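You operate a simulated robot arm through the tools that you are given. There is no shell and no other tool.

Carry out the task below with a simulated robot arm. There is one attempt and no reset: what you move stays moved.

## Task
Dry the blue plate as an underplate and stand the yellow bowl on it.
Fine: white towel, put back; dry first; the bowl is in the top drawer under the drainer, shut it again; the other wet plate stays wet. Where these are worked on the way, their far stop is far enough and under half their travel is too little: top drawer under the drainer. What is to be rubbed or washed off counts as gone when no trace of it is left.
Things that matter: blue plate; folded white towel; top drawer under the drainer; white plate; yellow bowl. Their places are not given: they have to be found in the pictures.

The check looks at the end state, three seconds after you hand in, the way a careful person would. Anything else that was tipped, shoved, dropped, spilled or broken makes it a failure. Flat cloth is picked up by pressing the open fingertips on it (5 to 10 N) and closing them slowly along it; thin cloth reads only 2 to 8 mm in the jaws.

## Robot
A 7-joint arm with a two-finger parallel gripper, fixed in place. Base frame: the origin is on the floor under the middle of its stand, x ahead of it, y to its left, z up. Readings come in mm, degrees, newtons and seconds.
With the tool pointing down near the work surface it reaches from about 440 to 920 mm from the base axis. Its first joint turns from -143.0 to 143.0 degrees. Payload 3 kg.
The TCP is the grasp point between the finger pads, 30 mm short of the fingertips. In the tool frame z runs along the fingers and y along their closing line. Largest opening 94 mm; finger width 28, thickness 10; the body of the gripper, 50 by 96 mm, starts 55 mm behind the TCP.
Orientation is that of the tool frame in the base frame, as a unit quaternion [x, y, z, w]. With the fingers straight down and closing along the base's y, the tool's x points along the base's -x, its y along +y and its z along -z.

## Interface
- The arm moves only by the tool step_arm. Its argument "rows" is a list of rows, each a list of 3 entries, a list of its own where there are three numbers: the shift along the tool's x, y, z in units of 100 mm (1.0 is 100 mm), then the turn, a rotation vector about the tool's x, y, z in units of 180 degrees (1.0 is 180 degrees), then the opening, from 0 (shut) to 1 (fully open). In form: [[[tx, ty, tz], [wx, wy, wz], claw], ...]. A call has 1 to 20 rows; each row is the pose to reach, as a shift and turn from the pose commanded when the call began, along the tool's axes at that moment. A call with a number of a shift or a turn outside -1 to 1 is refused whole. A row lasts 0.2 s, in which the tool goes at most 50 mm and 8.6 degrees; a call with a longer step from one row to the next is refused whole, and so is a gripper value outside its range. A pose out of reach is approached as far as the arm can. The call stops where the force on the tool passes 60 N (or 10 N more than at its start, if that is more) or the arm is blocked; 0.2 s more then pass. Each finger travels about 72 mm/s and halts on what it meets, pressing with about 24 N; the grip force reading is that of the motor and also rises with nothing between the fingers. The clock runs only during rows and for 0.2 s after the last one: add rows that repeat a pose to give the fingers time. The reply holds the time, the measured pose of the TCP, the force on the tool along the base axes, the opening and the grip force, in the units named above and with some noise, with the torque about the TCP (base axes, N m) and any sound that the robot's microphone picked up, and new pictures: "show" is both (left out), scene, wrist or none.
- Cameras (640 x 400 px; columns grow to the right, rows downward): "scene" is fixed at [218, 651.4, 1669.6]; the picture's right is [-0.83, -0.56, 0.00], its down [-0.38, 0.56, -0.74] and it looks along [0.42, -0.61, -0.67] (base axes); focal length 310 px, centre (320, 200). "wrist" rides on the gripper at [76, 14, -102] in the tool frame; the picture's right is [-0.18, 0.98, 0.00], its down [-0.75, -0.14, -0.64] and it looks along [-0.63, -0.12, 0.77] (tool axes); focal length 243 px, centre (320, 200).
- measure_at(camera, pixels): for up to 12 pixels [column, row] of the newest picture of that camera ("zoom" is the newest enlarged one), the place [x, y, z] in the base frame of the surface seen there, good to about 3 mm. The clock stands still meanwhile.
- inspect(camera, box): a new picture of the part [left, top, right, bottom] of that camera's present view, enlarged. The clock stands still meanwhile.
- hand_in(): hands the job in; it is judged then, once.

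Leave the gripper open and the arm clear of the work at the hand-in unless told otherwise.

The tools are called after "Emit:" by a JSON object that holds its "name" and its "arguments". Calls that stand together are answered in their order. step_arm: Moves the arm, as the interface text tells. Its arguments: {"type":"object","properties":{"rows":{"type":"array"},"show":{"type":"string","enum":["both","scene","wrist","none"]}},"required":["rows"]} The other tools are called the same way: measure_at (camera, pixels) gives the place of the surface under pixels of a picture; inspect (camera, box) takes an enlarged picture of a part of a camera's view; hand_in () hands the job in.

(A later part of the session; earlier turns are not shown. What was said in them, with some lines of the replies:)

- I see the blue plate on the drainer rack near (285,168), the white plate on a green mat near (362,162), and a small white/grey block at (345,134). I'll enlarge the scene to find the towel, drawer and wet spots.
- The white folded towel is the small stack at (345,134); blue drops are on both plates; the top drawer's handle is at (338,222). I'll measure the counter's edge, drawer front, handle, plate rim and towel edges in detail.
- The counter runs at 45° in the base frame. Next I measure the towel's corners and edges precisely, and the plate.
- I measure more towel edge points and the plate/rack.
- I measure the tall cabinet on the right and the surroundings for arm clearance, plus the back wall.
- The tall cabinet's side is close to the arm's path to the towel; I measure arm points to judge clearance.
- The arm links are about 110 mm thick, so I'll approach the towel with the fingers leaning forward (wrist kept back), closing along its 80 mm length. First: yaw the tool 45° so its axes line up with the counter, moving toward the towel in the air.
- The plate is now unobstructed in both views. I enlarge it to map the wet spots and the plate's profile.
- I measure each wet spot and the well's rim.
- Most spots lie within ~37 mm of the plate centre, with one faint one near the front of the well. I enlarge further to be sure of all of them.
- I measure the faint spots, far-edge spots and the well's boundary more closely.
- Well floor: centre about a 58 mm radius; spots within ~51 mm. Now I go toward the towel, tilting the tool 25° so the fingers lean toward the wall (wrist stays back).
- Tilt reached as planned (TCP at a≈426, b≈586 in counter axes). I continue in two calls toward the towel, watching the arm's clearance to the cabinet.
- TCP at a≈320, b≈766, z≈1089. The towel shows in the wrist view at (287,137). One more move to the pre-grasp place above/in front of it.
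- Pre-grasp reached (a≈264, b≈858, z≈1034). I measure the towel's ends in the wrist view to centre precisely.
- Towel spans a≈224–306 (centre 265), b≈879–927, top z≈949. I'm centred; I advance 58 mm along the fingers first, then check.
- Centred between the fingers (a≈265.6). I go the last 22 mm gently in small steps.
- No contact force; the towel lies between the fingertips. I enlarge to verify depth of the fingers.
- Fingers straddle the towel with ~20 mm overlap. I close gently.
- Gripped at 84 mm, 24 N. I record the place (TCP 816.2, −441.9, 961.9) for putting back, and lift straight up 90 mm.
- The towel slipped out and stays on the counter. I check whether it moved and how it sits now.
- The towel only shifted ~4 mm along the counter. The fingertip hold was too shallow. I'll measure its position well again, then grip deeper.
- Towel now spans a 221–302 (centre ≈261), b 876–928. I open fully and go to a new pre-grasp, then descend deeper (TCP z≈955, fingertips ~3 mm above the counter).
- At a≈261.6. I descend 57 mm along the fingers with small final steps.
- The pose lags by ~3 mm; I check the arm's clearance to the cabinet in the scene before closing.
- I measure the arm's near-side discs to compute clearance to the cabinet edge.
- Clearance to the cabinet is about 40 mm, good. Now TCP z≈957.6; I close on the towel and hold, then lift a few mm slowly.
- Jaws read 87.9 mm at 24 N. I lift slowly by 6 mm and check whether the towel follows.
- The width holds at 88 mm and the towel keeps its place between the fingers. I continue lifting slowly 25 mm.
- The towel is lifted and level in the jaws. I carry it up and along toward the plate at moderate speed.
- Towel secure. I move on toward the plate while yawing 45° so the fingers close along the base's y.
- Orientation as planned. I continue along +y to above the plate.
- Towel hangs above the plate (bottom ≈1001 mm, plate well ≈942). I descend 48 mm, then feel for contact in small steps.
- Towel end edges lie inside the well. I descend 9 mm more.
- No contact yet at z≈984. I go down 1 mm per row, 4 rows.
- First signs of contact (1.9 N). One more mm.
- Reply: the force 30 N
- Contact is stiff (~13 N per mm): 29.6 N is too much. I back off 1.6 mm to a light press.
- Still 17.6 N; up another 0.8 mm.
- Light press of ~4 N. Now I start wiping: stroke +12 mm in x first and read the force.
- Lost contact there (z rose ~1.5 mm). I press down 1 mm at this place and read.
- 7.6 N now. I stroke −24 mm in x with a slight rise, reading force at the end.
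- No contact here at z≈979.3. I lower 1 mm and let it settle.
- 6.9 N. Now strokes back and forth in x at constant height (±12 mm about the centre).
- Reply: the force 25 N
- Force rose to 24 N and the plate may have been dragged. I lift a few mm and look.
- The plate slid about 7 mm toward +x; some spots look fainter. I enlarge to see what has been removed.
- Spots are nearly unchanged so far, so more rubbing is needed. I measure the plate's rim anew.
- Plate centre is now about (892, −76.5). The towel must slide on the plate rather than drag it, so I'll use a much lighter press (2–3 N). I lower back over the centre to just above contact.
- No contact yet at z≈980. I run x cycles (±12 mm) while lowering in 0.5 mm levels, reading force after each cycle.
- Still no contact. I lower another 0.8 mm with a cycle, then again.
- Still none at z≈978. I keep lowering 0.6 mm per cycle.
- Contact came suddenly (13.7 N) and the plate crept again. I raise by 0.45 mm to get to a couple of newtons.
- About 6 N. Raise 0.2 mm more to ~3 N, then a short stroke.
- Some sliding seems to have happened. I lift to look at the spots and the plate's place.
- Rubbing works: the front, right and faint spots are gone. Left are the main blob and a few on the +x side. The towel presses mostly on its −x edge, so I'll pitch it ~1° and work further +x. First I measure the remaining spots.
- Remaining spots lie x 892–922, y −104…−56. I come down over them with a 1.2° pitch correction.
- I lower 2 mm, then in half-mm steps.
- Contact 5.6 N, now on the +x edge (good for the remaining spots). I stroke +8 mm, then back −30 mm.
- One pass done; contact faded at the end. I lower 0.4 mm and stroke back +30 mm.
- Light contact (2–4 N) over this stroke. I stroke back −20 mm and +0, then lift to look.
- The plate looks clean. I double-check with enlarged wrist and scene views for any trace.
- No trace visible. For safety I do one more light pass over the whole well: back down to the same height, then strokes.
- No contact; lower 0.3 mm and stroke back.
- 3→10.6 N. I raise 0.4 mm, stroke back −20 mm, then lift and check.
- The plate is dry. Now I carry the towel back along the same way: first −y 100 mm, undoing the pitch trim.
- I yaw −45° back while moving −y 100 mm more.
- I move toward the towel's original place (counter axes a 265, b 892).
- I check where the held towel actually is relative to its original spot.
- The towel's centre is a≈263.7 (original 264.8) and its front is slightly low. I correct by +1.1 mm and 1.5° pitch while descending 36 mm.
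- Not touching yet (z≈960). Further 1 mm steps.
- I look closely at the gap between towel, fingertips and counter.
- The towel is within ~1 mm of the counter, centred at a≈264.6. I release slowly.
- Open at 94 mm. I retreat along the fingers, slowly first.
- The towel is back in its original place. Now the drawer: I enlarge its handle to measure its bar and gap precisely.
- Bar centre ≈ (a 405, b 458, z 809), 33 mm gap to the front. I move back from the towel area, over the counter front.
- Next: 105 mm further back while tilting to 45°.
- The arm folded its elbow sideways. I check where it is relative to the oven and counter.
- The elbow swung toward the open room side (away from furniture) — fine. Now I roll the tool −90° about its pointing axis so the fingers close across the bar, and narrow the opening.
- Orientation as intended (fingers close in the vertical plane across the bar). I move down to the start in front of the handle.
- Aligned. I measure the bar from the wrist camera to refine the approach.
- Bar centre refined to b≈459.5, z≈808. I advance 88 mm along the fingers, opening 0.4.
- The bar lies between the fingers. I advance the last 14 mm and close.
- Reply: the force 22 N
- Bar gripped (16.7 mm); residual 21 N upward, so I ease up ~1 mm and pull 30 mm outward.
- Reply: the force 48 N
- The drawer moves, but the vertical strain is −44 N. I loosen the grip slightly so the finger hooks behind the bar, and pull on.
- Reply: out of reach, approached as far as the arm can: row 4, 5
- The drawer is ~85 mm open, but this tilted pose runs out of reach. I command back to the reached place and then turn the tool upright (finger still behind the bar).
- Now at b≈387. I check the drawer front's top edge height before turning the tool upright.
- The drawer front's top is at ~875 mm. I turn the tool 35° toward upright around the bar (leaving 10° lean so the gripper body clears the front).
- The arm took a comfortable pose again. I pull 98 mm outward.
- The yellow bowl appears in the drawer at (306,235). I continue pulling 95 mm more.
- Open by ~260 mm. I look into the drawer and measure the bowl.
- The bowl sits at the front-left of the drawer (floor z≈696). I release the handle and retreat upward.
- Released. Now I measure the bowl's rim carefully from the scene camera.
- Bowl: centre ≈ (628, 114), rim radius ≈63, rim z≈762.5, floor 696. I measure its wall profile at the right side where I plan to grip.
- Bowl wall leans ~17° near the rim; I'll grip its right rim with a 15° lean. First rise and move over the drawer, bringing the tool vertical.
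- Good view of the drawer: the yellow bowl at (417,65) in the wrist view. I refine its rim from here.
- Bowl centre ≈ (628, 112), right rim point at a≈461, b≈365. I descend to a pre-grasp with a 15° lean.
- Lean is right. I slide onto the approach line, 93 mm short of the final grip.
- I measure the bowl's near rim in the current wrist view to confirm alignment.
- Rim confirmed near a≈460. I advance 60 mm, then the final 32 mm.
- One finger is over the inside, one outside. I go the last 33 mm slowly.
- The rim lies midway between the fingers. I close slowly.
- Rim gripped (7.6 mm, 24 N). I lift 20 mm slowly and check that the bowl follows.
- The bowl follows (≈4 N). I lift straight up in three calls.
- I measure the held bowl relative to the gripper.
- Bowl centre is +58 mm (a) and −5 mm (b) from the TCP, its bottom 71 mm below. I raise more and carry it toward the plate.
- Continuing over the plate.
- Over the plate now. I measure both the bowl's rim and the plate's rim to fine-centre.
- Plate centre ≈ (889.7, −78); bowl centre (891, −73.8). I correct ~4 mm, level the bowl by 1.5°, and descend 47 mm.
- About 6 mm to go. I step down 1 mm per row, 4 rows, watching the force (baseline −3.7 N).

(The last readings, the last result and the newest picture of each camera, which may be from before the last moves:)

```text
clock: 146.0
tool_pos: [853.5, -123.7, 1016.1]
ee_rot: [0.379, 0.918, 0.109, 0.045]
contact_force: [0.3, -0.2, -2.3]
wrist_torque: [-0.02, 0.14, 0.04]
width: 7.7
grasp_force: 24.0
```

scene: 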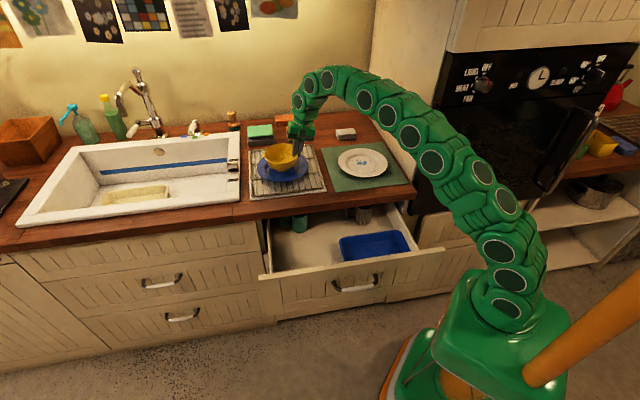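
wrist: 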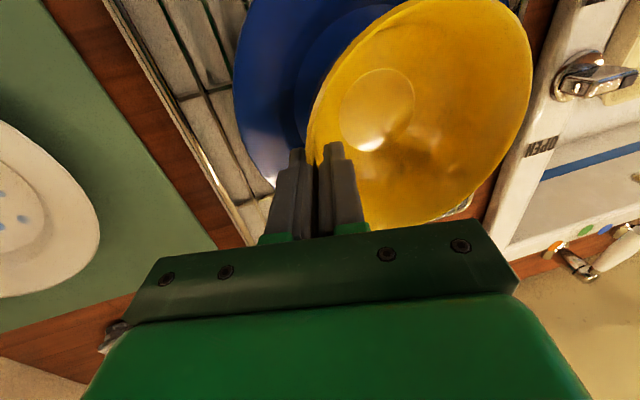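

Torque changes — first contact. Another half millimetre at a time.

Emit:
{"name": "step_arm", "arguments": {"rows": [[[0, -0.0012, 0.0049], [0, 0, 0], 0], [[0, -0.0012, 0.0049], [0, 0, 0], 0]], "show": "none"}}

Emit:
{"name": "step_arm", "arguments": {"rows": [[[0, -0.0012, 0.0049], [0, 0, 0], 0], [[0, -0.0012, 0.0049], [0, 0, 0], 0]], "show": "both"}}

Emit:
{"name": "inspect", "arguments": {"camera": "scene", "box": [240, 125, 336, 195]}}

```text
clock: 146.6
tool_pos: [852.7, -123.9, 1015.7]
ee_rot: [0.38, 0.918, 0.108, 0.046]
contact_force: [-1.7, -2.1, 4.8]
wrist_torque: [0.27, 0.05, 0.05]
width: 7.5
grasp_force: 23.3
```

```text
clock: 147.2
tool_pos: [854.5, -123.4, 1015.7]
ee_rot: [0.379, 0.918, 0.108, 0.046]
contact_force: [-2.3, -1.3, 9.2]
wrist_torque: [0.53, 0.01, 0.05]
width: 7.5
grasp_force: 23.9
```

scene: 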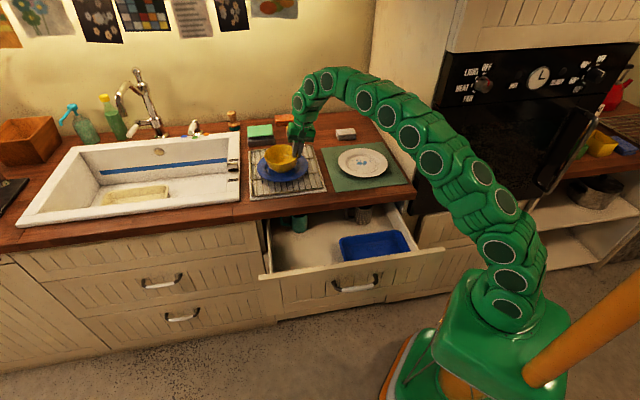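
wrist: 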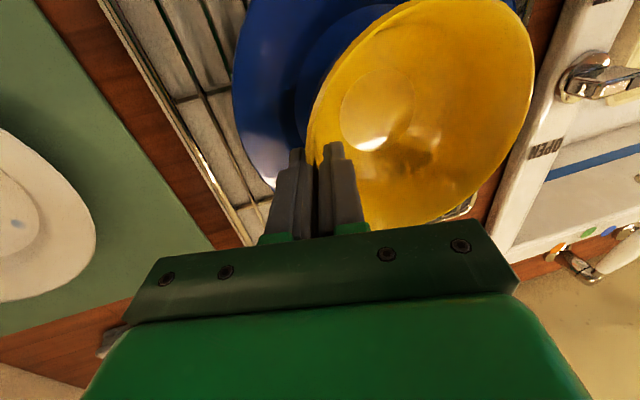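

```text
5.71 times, centred on (288, 160) of scene
```

zoom: 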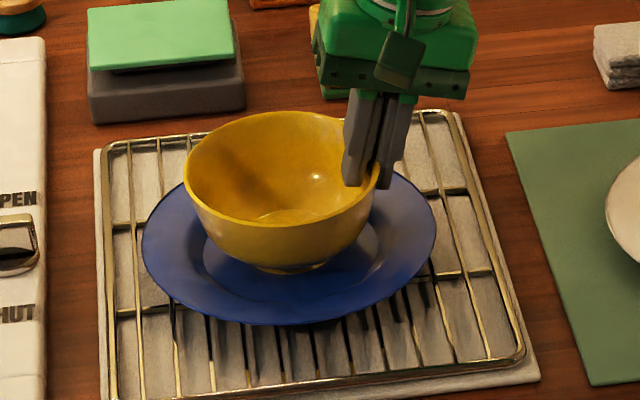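

Contact 13 N over baseline; I ease up 0.4 mm, then open slowly.

Emit:
{"name": "step_arm", "arguments": {"rows": [[[0, 0.0009, -0.0039], [0, 0, 0], 0], [[0, 0.0009, -0.0039], [0, 0, 0], 0]], "show": "none"}}

Emit:
{"name": "step_arm", "arguments": {"rows": [[[0, 0, 0], [0, 0, 0], 0.1], [[0, 0, 0], [0, 0, 0], 0.14], [[0, 0, 0], [0, 0, 0], 0.18], [[0, 0, 0], [0, 0, 0], 0.24], [[0, 0, 0], [0, 0, 0], 0.3], [[0, 0, 0], [0, 0, 0], 0.3]], "show": "both"}}

Emit:
{"name": "inspect", "arguments": {"camera": "scene", "box": [240, 125, 336, 195]}}

```text
clock: 147.8
tool_pos: [854.2, -123.4, 1013.6]
ee_rot: [0.379, 0.918, 0.109, 0.045]
contact_force: [0.2, -3.3, 7.3]
wrist_torque: [0.34, -0.07, -0.08]
width: 7.1
grasp_force: 24.0
```

```text
clock: 149.2
tool_pos: [854.3, -123.0, 1015.4]
ee_rot: [0.379, 0.918, 0.109, 0.045]
contact_force: [-0.1, 0.2, -0.1]
wrist_torque: [0.0, -0.01, -0.01]
width: 28.2
grasp_force: 0.1
```

scene: 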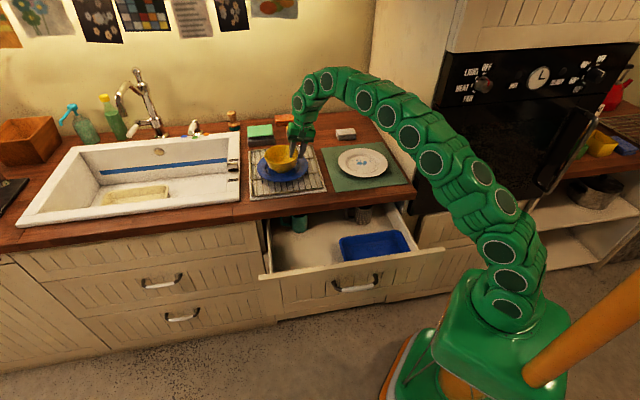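
wrist: 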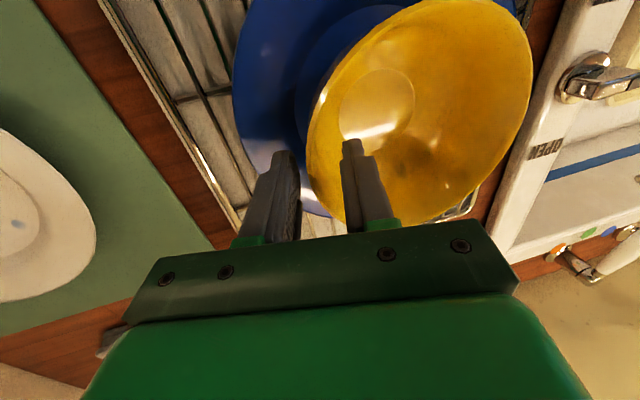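

```text
5.71 times, centred on (288, 160) of scene
```

zoom: 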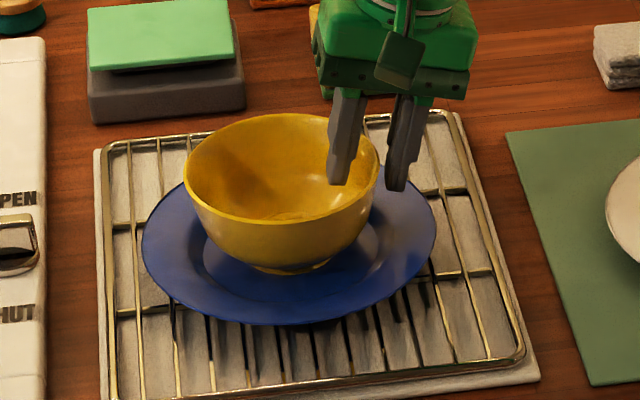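

The bowl stands on the plate. I retreat along the fingers, slowly first.

Emit:
{"name": "step_arm", "arguments": {"rows": [[[0, 0, -0.08], [0, 0, 0], 0.3], [[0, 0, -0.18], [0, 0, 0], 0.3], [[0, 0, -0.3], [0, 0, 0], 0.3], [[0, 0, -0.5], [0, 0, 0], 0.3], [[0, 0, -0.75], [0, 0, 0], 0.3], [[0, 0, -1.0], [0, 0, 0], 0.3]], "show": "both"}}

Emit:
{"name": "inspect", "arguments": {"camera": "scene", "box": [240, 125, 336, 195]}}

```text
clock: 150.6
tool_pos: [835.6, -140.4, 1112.0]
ee_rot: [0.38, 0.917, 0.109, 0.044]
contact_force: [0.2, 0.0, 0.1]
wrist_torque: [0.0, 0.0, -0.02]
width: 28.2
grasp_force: 0.1
```

scene: 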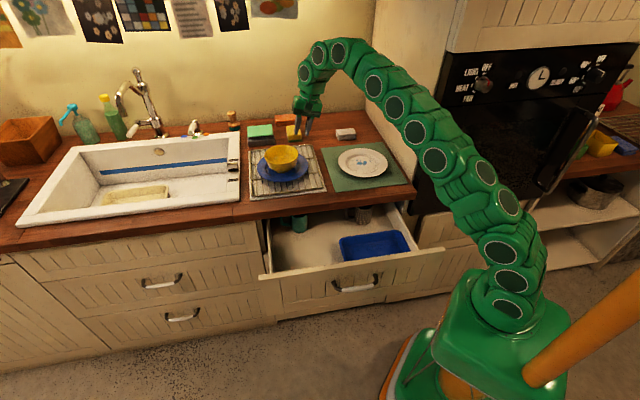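
wrist: 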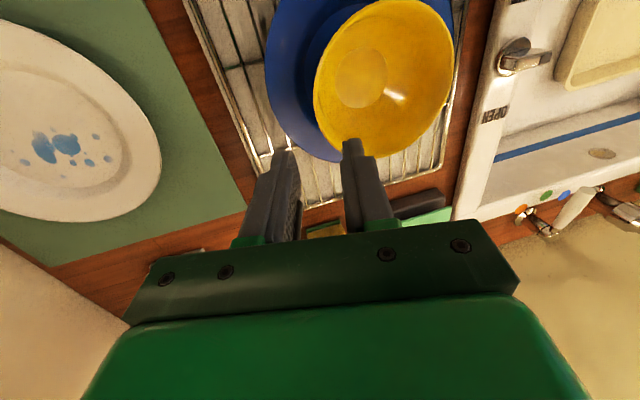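

```text
5.71 times, centred on (288, 160) of scene
```

zoom: 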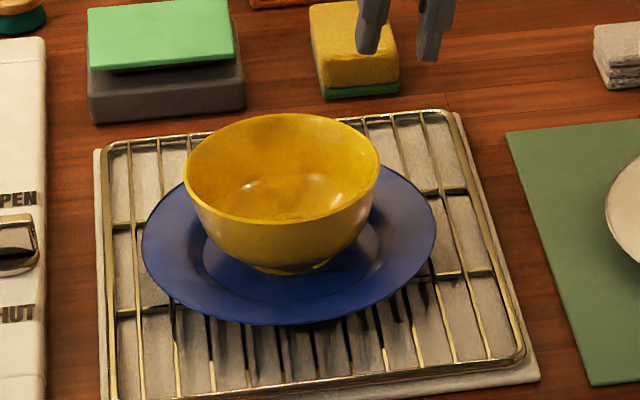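

Bowl is centred on the dry plate. Now to shut the drawer: I move back over the counter toward the front, straightening the tool and closing the fingers.

Emit:
{"name": "step_arm", "arguments": {"rows": [[[0.2, 0, 0], [0.019, 0, 0], 0.2], [[0.4, 0, 0], [0.038, 0, 0], 0.1], [[0.6, 0, 0], [0.056, 0, 0], 0], [[0.8, 0, 0], [0.075, 0, 0], 0], [[1.0, 0, 0], [0.075, 0, 0], 0]], "show": "none"}}

Emit:
{"name": "step_arm", "arguments": {"rows": [[[0.25, 0, 0], [0, 0, 0], 0], [[0.5, 0, 0], [0, 0, 0], 0], [[0.75, 0, 0], [0, 0, 0], 0], [[1.0, 0.05, 0], [0, 0, 0], 0]], "show": "none"}}

Emit:
{"name": "step_arm", "arguments": {"rows": [[[0.25, 0, 0], [0, 0, 0], 0], [[0.5, 0, 0], [0, 0, 0], 0], [[0.75, 0, 0], [0, 0, 0], 0], [[1.0, 0.05, 0], [0, 0, 0], 0]], "show": "scene"}}

```text
clock: 151.8
tool_pos: [763.4, -70.9, 1114.1]
ee_rot: [0.382, 0.924, -0.001, 0.001]
contact_force: [0.5, 0.1, -0.6]
wrist_torque: [0.02, -0.03, -0.02]
width: 0.0
grasp_force: 24.2
```

```text
clock: 152.8
tool_pos: [700.6, 4.6, 1110.9]
ee_rot: [0.382, 0.924, 0.0, -0.001]
contact_force: [0.2, -0.7, -0.2]
wrist_torque: [-0.01, 0.0, -0.02]
width: 0.0
grasp_force: 23.9
```

```text
clock: 153.8
tool_pos: [631.3, 80.3, 1112.4]
ee_rot: [0.382, 0.924, 0.0, 0.0]
contact_force: [-0.2, 0.0, -0.4]
wrist_torque: [-0.03, 0.02, 0.0]
width: 0.2
grasp_force: 23.8
```

scene: 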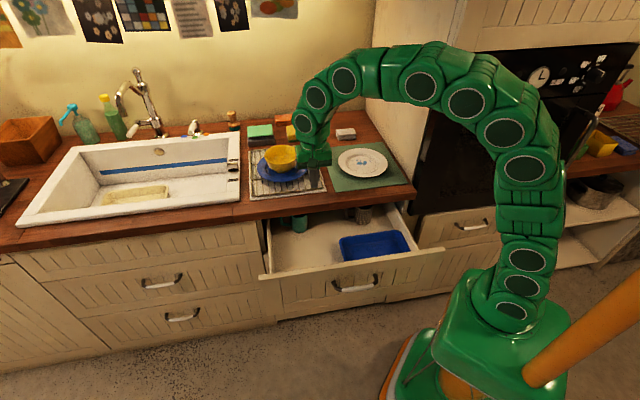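

Emit:
{"name": "step_arm", "arguments": {"rows": [[[0.25, 0, 0.1], [0, 0, 0], 0], [[0.5, 0, 0.2], [0, 0, 0], 0], [[0.75, 0, 0.3], [0, 0, 0], 0], [[1.0, 0, 0.4], [0, 0, 0], 0]], "show": "none"}}

Emit:
{"name": "step_arm", "arguments": {"rows": [[[0.25, 0, 0.1], [0, 0, 0], 0], [[0.5, 0, 0.2], [0, 0, 0], 0], [[0.75, 0, 0.3], [0, 0, 0], 0], [[1.0, 0, 0.4], [0, 0, 0], 0]], "show": "scene"}}

```text
clock: 154.8
tool_pos: [562.3, 148.8, 1071.2]
ee_rot: [0.382, 0.924, 0.0, 0.001]
contact_force: [0.0, -0.2, 0.6]
wrist_torque: [-0.01, -0.01, 0.02]
width: 0.2
grasp_force: 23.8
```

```text
clock: 155.8
tool_pos: [489.2, 219.4, 1031.8]
ee_rot: [0.382, 0.924, 0.0, 0.0]
contact_force: [-0.3, 0.0, -0.1]
wrist_torque: [0.04, 0.0, 0.02]
width: 0.3
grasp_force: 24.2
```

scene: 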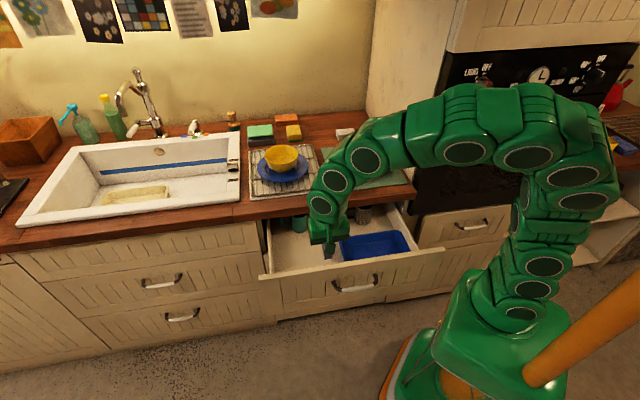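

Next: in front of the drawer panel (b≈146), then down.

Emit:
{"name": "step_arm", "arguments": {"rows": [[[0.2, 0, 0.1], [0, 0, 0], 0], [[0.35, 0, 0.25], [0, 0, 0], 0], [[0.46, 0, 0.4], [0, 0, 0], 0], [[0.46, 0, 0.55], [0, 0, 0], 0]], "show": "none"}}

Emit:
{"name": "step_arm", "arguments": {"rows": [[[0, 0, 0.25], [0, 0, 0], 0], [[0, 0, 0.5], [0, 0, 0], 0], [[0, 0, 0.75], [0, 0, 0], 0], [[0, 0, 1.0], [0, 0, 0], 0], [[0, 0, 1.0], [0, 0, 0], 0]], "show": "both"}}

```text
clock: 156.8
tool_pos: [457.0, 253.1, 975.6]
ee_rot: [0.381, 0.924, 0.0, 0.0]
contact_force: [0.1, 0.4, -0.1]
wrist_torque: [0.02, 0.04, 0.01]
width: 0.0
grasp_force: 24.2
```

```text
clock: 158.0
tool_pos: [457.5, 252.6, 875.8]
ee_rot: [0.382, 0.924, 0.0, 0.0]
contact_force: [-0.2, 0.0, 0.1]
wrist_torque: [0.04, 0.0, 0.01]
width: 0.1
grasp_force: 24.1
```

scene: 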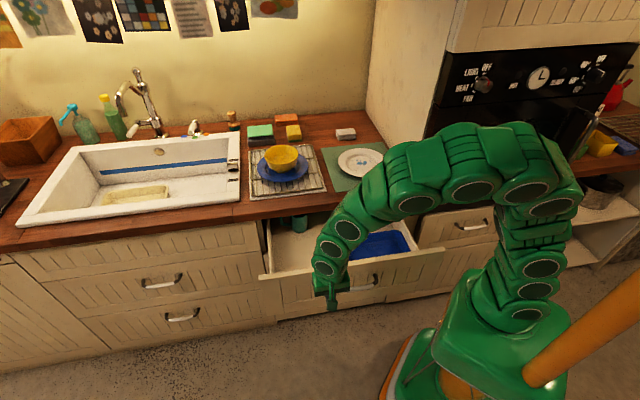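
wrist: 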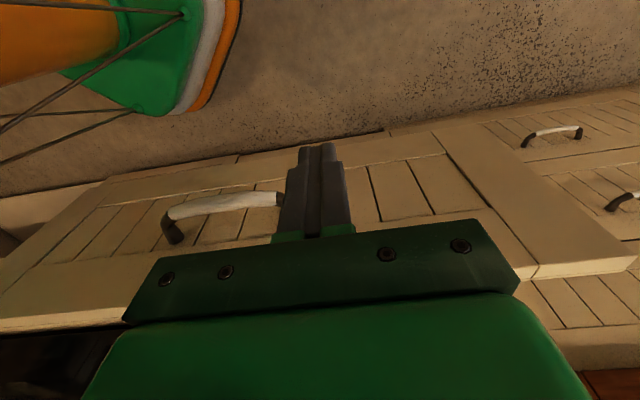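

In position before the panel. I check the gap between the fingers and the handle's end.

Emit:
{"name": "measure_at", "arguments": {"camera": "wrist", "pixels": [[278, 200], [240, 200], [200, 208], [172, 235], [400, 180], [500, 180], [560, 250], [340, 160], [450, 160], [600, 262], [270, 210], [283, 196]]}}

```text
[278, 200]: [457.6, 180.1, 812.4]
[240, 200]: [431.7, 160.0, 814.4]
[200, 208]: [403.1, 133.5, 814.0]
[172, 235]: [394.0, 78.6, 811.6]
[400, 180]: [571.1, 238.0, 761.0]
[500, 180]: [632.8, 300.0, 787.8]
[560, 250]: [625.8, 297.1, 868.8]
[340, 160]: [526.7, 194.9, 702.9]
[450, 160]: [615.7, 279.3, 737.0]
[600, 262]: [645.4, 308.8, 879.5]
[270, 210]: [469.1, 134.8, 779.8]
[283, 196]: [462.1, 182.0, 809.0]
```

Gap is fine (handle ends at a≈470, fingers at 492–512). I push the panel in with +b moves.

Emit:
{"name": "step_arm", "arguments": {"rows": [[[-0.2, 0, 0.02], [0, 0, 0], 0], [[-0.4, 0, 0.04], [0, 0, 0], 0], [[-0.6, 0, 0.04], [0, 0, 0], 0], [[-0.75, 0, 0.04], [0, 0, 0], 0], [[-0.9, 0, 0.04], [0, 0, 0], 0], [[-1.0, 0, 0.04], [0, 0, 0], 0]], "show": "none"}}

Emit:
{"name": "step_arm", "arguments": {"rows": [[[-0.15, 0, 0], [0, 0, 0], 0], [[-0.3, 0, 0], [0, 0, 0], 0], [[-0.48, 0, 0], [0, 0, 0], 0], [[-0.66, 0, 0], [0, 0, 0], 0], [[-0.84, 0, 0], [0, 0, 0], 0], [[-1.0, 0, 0], [0, 0, 0], 0]], "show": "both"}}

```text
clock: 159.4
tool_pos: [529.6, 181.3, 871.2]
ee_rot: [0.383, 0.924, -0.001, 0.001]
contact_force: [0.2, -0.4, 0.1]
wrist_torque: [-0.01, 0.02, -0.01]
width: 0.1
grasp_force: 24.1
```

```text
clock: 160.8
tool_pos: [597.9, 110.6, 874.5]
ee_rot: [0.383, 0.924, -0.001, 0.001]
contact_force: [0.8, 0.0, 0.2]
wrist_torque: [-0.02, 0.02, 0.0]
width: 0.0
grasp_force: 24.0
```

scene: 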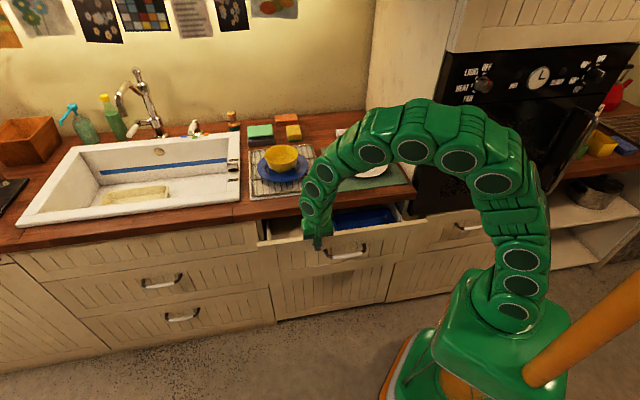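
wrist: 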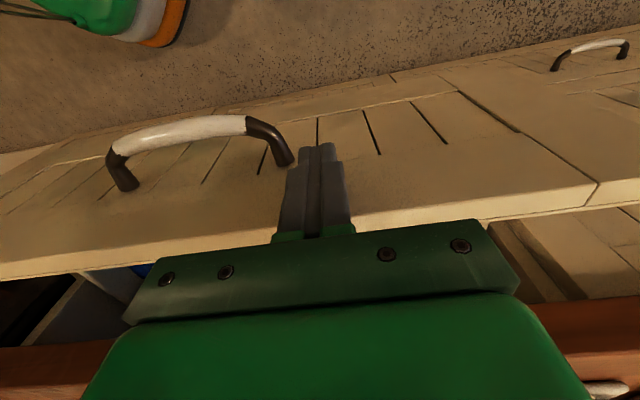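

The drawer moves in (panel at b≈359). Push 40 mm more, then back off 20 mm.

Emit:
{"name": "step_arm", "arguments": {"rows": [[[-0.15, 0, 0], [0, 0, 0], 0], [[-0.3, 0, 0], [0, 0, 0], 0], [[-0.4, 0, 0], [0, 0, 0], 0], [[-0.3, 0, 0], [0, 0, 0], 0], [[-0.2, 0, 0], [0, 0, 0], 0]], "show": "none"}}

Emit:
{"name": "step_arm", "arguments": {"rows": [[[0, 0, 0.08], [0, -0.039, 0], 0], [[0, 0, 0.16], [0, -0.078, 0], 0], [[0, 0, 0.25], [0, -0.117, 0], 0], [[0, 0, 0.34], [0, -0.156, 0], 0], [[0, 0, 0.42], [0, -0.1944, 0], 0], [[0, 0, 0.42], [0, -0.1944, 0], 0]], "show": "both"}}

```text
clock: 162.0
tool_pos: [612.3, 95.7, 872.4]
ee_rot: [0.382, 0.924, 0.0, 0.001]
contact_force: [0.0, 1.0, 0.8]
wrist_torque: [0.01, -0.01, 0.0]
width: 0.0
grasp_force: 24.4
```

```text
clock: 163.4
tool_pos: [612.5, 98.1, 831.6]
ee_rot: [0.365, 0.881, -0.115, 0.279]
contact_force: [-0.6, -0.1, -0.6]
wrist_torque: [0.0, -0.01, 0.0]
width: 0.0
grasp_force: 23.6
```

scene: 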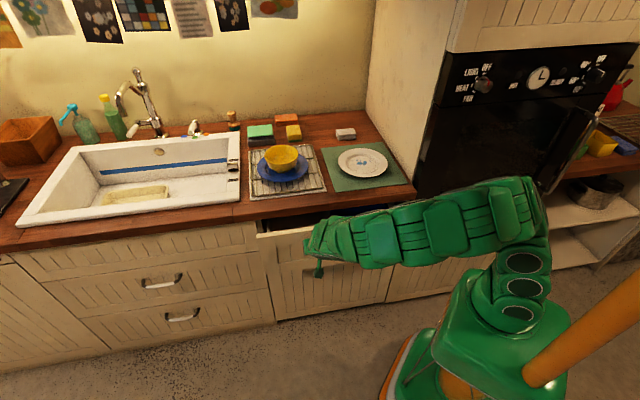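
wrist: 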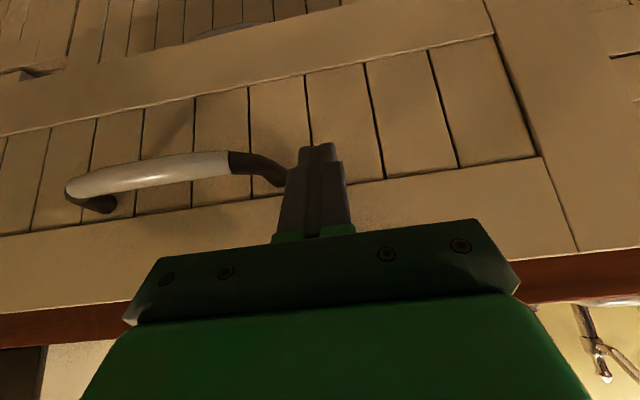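

Leaning 35° now, fingertips just before the panel. I push +85 mm.

Emit:
{"name": "step_arm", "arguments": {"rows": [[[-0.12, 0, 0.086], [0, 0, 0], 0], [[-0.26, 0, 0.184], [0, 0, 0], 0], [[-0.41, 0, 0.287], [0, 0, 0], 0], [[-0.56, 0, 0.39], [0, 0, 0], 0], [[-0.7, 0, 0.488], [0, 0, 0], 0]], "show": "both"}}

```text
clock: 164.6
tool_pos: [674.8, 36.4, 831.3]
ee_rot: [0.364, 0.881, -0.116, 0.278]
contact_force: [0.1, 0.6, -0.3]
wrist_torque: [-0.01, 0.03, -0.02]
width: 0.0
grasp_force: 23.8
```

scene: 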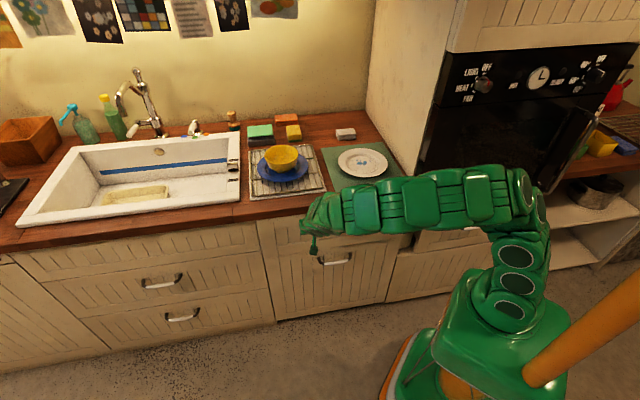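
wrist: 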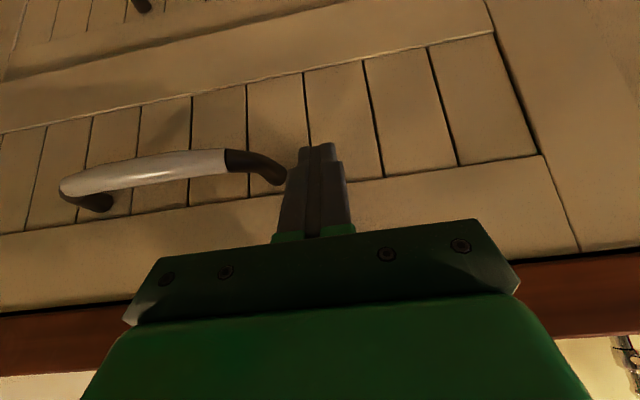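

Panel ≈480 of 499. I push the last part in small steps.

Emit:
{"name": "step_arm", "arguments": {"rows": [[[-0.041, 0, 0.0287], [0, 0, 0], 0], [[-0.082, 0, 0.0574], [0, 0, 0], 0], [[-0.115, 0, 0.08], [0, 0, 0], 0], [[-0.139, 0, 0.0976], [0, 0, 0], 0]], "show": "none"}}

Emit:
{"name": "step_arm", "arguments": {"rows": [[[-0.016, 0, 0.0115], [0, 0, 0], 0], [[-0.016, 0, 0.0115], [0, 0, 0], 0]], "show": "wrist"}}

```text
clock: 165.6
tool_pos: [685.2, 23.7, 831.1]
ee_rot: [0.364, 0.882, -0.114, 0.277]
contact_force: [-0.3, -0.1, 0.3]
wrist_torque: [0.0, 0.0, -0.01]
width: 0.1
grasp_force: 24.0
```

```text
clock: 166.2
tool_pos: [686.7, 23.6, 832.2]
ee_rot: [0.365, 0.881, -0.115, 0.278]
contact_force: [0.2, -0.3, 0.3]
wrist_torque: [0.01, -0.04, 0.02]
width: 0.2
grasp_force: 23.9
```

wrist: 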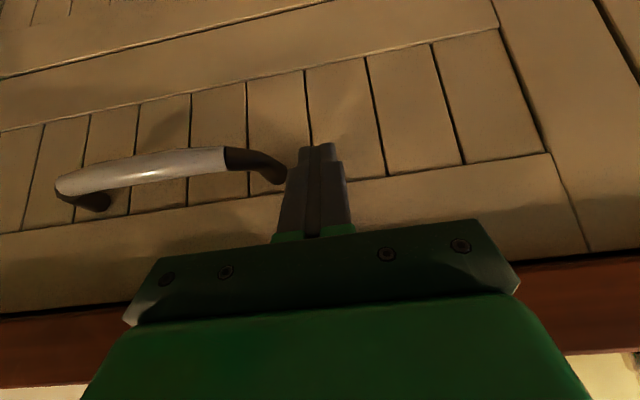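

Emit:
{"name": "step_arm", "arguments": {"rows": [[[-0.016, 0, 0.0115], [0, 0, 0], 0], [[-0.016, 0, 0.0115], [0, 0, 0], 0]], "show": "none"}}

Emit:
{"name": "step_arm", "arguments": {"rows": [[[-0.016, 0, 0.0115], [0, 0, 0], 0], [[-0.016, 0, 0.0115], [0, 0, 0], 0]], "show": "none"}}

Emit:
{"name": "measure_at", "arguments": {"camera": "wrist", "pixels": [[400, 130], [470, 130], [250, 110], [450, 200], [560, 130], [610, 200], [200, 250], [480, 60], [560, 60], [620, 60], [100, 240], [350, 90]]}}

```text
clock: 166.8
tool_pos: [687.7, 21.8, 830.0]
ee_rot: [0.364, 0.882, -0.115, 0.278]
contact_force: [-10.7, 8.6, 1.8]
wrist_torque: [-0.01, 0.22, -0.1]
width: 0.0
grasp_force: 24.1
```

```text
clock: 167.3
tool_pos: [688.4, 22.3, 829.6]
ee_rot: [0.364, 0.882, -0.116, 0.276]
contact_force: [-7.6, 6.9, 2.5]
wrist_torque: [-0.01, 0.14, -0.01]
width: 0.0
grasp_force: 24.1
stopped in row 2: the force on the tool passed its limit at 64 N (the readings are from after the stop); the commanded pose is now the measured one
```

```text
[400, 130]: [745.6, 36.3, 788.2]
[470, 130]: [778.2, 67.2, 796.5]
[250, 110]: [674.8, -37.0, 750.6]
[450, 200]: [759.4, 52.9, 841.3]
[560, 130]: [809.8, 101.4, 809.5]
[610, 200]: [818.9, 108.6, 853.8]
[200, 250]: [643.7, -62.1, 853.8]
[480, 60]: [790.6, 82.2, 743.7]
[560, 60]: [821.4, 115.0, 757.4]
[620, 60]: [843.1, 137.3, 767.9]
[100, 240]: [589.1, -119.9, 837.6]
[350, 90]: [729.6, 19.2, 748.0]
```

The panel reached its stop (flush at b≈499–500 with the neighbours). I back away gently.

Emit:
{"name": "step_arm", "arguments": {"rows": [[[0.03, 0, -0.02], [0, 0, 0], 0], [[0.1, 0, -0.07], [0, 0, 0], 0], [[0.25, 0, -0.175], [0, 0, 0], 0], [[0.45, 0, -0.315], [0, 0, 0], 0], [[0.65, 0, -0.455], [0, 0, 0], 0], [[0.8, 0, -0.56], [0, 0, 0], 0]], "show": "both"}}

Emit:
{"name": "inspect", "arguments": {"camera": "scene", "box": [230, 180, 430, 290]}}

```text
clock: 168.7
tool_pos: [618.4, 90.5, 831.2]
ee_rot: [0.365, 0.881, -0.116, 0.277]
contact_force: [-0.8, -0.5, -0.8]
wrist_torque: [0.01, 0.01, 0.0]
width: 0.0
grasp_force: 23.5
```

scene: 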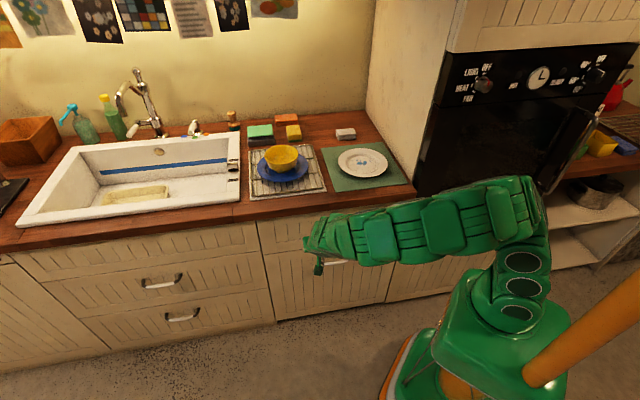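
wrist: 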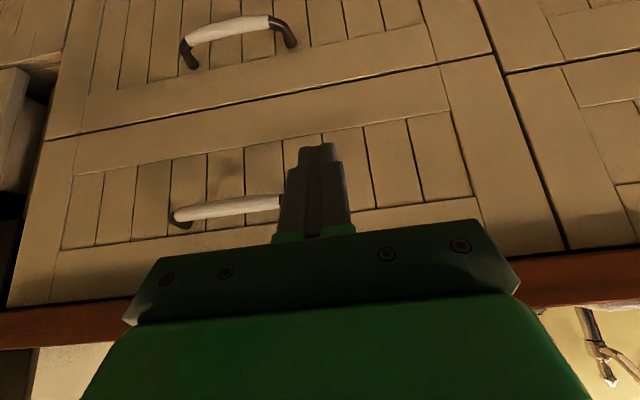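

```text
3.20 times, centred on (330, 235) of scene
```

zoom: 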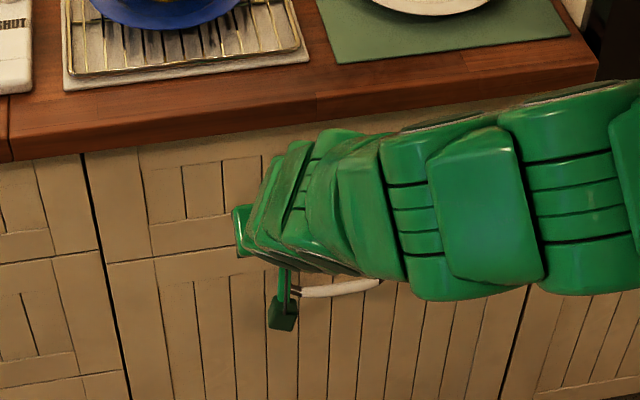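

The drawer looks shut. I raise the arm clear and straighten it, opening the gripper.

Emit:
{"name": "step_arm", "arguments": {"rows": [[[-0.1, 0, -0.2], [0, 0, 0], 0.2], [[-0.2, 0, -0.42], [0, 0, 0], 0.5], [[-0.3, 0, -0.64], [0, 0, 0], 0.8], [[-0.4, 0, -0.86], [0, 0, 0], 1], [[-0.4, 0, -0.98], [0, 0, 0], 1]], "show": "none"}}

Emit:
{"name": "step_arm", "arguments": {"rows": [[[-0.1, 0, -0.18], [0, 0.039, 0], 1], [[-0.2, 0, -0.36], [0, 0.078, 0], 1], [[-0.3, 0, -0.54], [0, 0.117, 0], 1], [[-0.4, 0, -0.72], [0, 0.156, 0], 1], [[-0.48, 0, -0.9], [0, 0.1944, 0], 1], [[-0.48, 0, -0.9], [0, 0.1944, 0], 1]], "show": "both"}}

```text
clock: 169.9
tool_pos: [602.9, 106.9, 934.1]
ee_rot: [0.364, 0.882, -0.116, 0.277]
contact_force: [-0.3, 0.1, 1.2]
wrist_torque: [0.02, -0.04, -0.01]
width: 93.6
grasp_force: 0.0
```

```text
clock: 171.3
tool_pos: [594.5, 116.0, 1034.7]
ee_rot: [0.382, 0.924, -0.001, -0.003]
contact_force: [-0.3, -0.8, -0.1]
wrist_torque: [-0.02, 0.03, 0.01]
width: 94.2
grasp_force: 0.2
```

scene: 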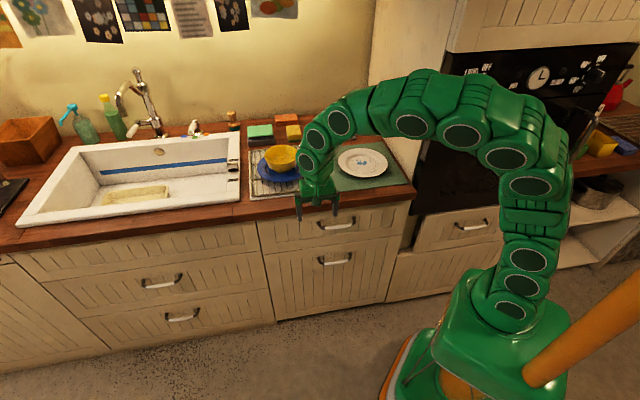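
wrist: 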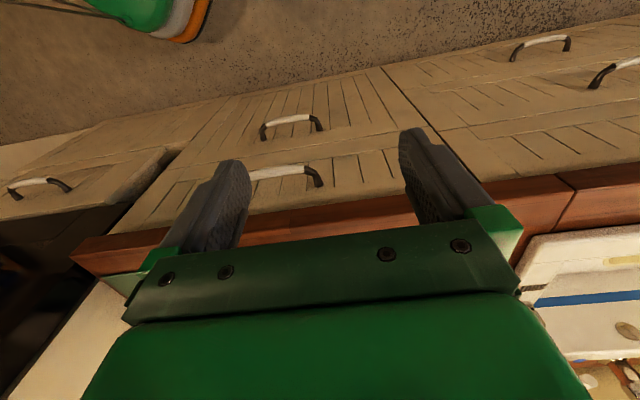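

The drawer appears flush. I raise the arm more for a clear final view.

Emit:
{"name": "step_arm", "arguments": {"rows": [[[0, 0, -0.25], [0, 0, 0], 1], [[0.1, 0, -0.5], [0, 0, 0], 1], [[0.2, 0, -0.75], [0, 0, 0], 1], [[0.3, 0, -1.0], [0, 0, 0], 1]], "show": "none"}}

Emit:
{"name": "step_arm", "arguments": {"rows": [[[0, -0.25, -0.2], [0, 0, 0], 1], [[0, -0.5, -0.4], [0, 0, 0], 1], [[0, -0.75, -0.6], [0, 0, 0], 1], [[0, -1.0, -0.8], [0, 0, 0], 1], [[0, -1.0, -0.8], [0, 0, 0], 1]], "show": "both"}}

Emit:
{"name": "inspect", "arguments": {"camera": "scene", "box": [230, 100, 430, 225]}}

Emit:
{"name": "inspect", "arguments": {"camera": "scene", "box": [250, 190, 420, 296]}}

Emit:
{"name": "measure_at", "arguments": {"camera": "zoom", "pixels": [[272, 140], [330, 135], [378, 125], [270, 118], [376, 103], [100, 150], [500, 80], [110, 200], [480, 150], [60, 100], [560, 80], [15, 160]]}}

```text
clock: 172.3
tool_pos: [574.9, 137.3, 1137.1]
ee_rot: [0.383, 0.924, -0.001, -0.001]
contact_force: [-0.2, 0.1, 1.0]
wrist_torque: [0.06, 0.0, 0.01]
width: 94.0
grasp_force: 0.0
```

```text
clock: 173.5
tool_pos: [503.1, 65.4, 1215.5]
ee_rot: [0.382, 0.924, -0.001, 0.0]
contact_force: [-0.1, -0.3, -0.2]
wrist_torque: [-0.03, -0.04, -0.02]
width: 93.7
grasp_force: 0.0
```

scene: 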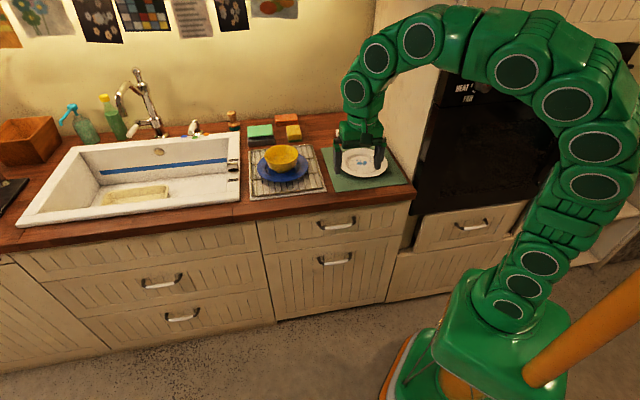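
wrist: 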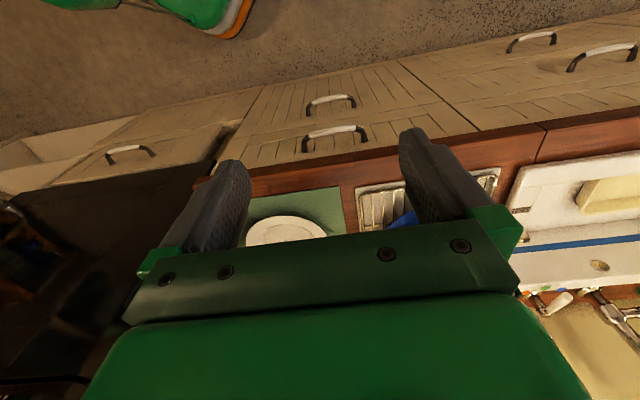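

```text
3.20 times, centred on (330, 162) of scene
```

zoom: 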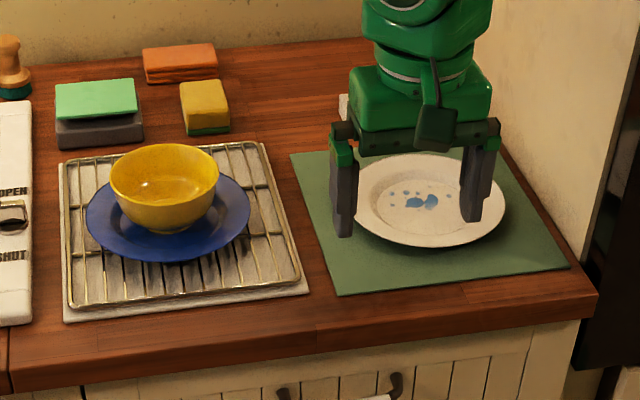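

```text
3.76 times, centred on (335, 243) of scene
```

zoom: 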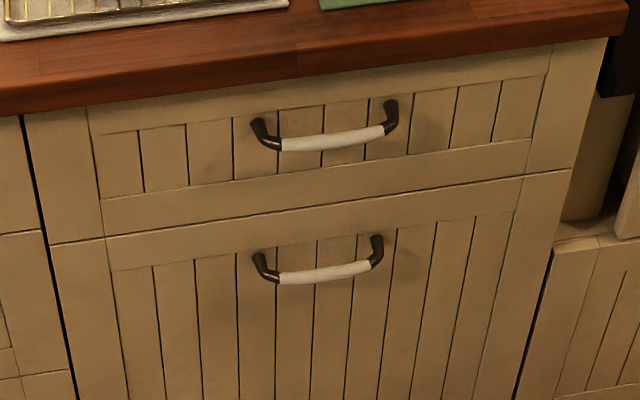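

```text
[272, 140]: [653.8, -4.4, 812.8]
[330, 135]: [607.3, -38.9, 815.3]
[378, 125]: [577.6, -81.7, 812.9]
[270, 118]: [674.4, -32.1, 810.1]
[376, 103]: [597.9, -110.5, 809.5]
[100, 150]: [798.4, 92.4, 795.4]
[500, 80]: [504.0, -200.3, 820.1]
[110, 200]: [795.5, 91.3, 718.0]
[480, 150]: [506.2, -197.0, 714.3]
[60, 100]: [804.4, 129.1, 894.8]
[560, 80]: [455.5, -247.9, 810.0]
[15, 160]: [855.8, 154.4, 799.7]
```

The drawer front looks identical to the start. Last check: plate, bowl and surroundings close up.

Emit:
{"name": "inspect", "arguments": {"camera": "scene", "box": [250, 140, 314, 185]}}

Emit:
{"name": "measure_at", "arguments": {"camera": "zoom", "pixels": [[145, 170], [410, 165], [280, 245], [160, 130], [390, 125], [270, 160], [80, 220], [480, 190], [270, 362], [300, 330], [200, 300], [400, 280]]}}

```text
8.89 times, centred on (282, 162) of scene
```

zoom: 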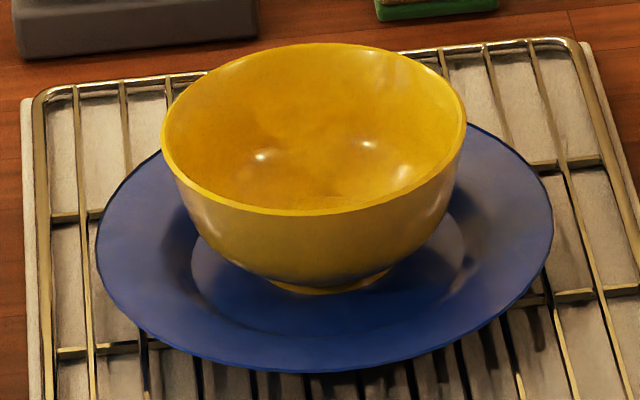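

```text
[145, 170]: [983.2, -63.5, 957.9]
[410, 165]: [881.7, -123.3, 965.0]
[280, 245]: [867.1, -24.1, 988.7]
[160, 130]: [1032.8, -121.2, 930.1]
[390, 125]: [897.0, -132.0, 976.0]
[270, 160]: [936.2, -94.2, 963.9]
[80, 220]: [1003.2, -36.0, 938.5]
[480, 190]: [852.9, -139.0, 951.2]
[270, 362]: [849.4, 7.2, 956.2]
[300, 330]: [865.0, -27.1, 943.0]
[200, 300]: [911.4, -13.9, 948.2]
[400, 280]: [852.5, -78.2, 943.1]
```

The yellow bowl stands level in the dry blue plate. The drawer is shut, the towel is back in its place, and the white plate is still wet. The arm is clear with the gripper open, so I hand in.

Emit:
{"name": "hand_in", "arguments": {}}

```text
The job is handed in.
```

I dried the blue plate, stood the yellow bowl on it and handed the job in; I don't know the verdict yet.

- **Blue plate:** Every drop was wiped off with the white towel, and no trace showed in close-up views. The wiping slid the plate a few millimetres on the drainer rack, where it still sits.
- **White towel:** It lies within about a millimetre of its original spot. My first grip slipped and nudged it 4 mm, which I corrected when putting it back.
- **Yellow bowl:** It stands level, roughly centred in the plate's well.
- **Top drawer:** I opened it about 260 mm, took the bowl out, and pushed it shut to its stop, flush with the fronts beside it.
- **White plate:** I didn't touch it, and its drops are still there.

The arm was raised clear of the work with the gripper open when I handed in.
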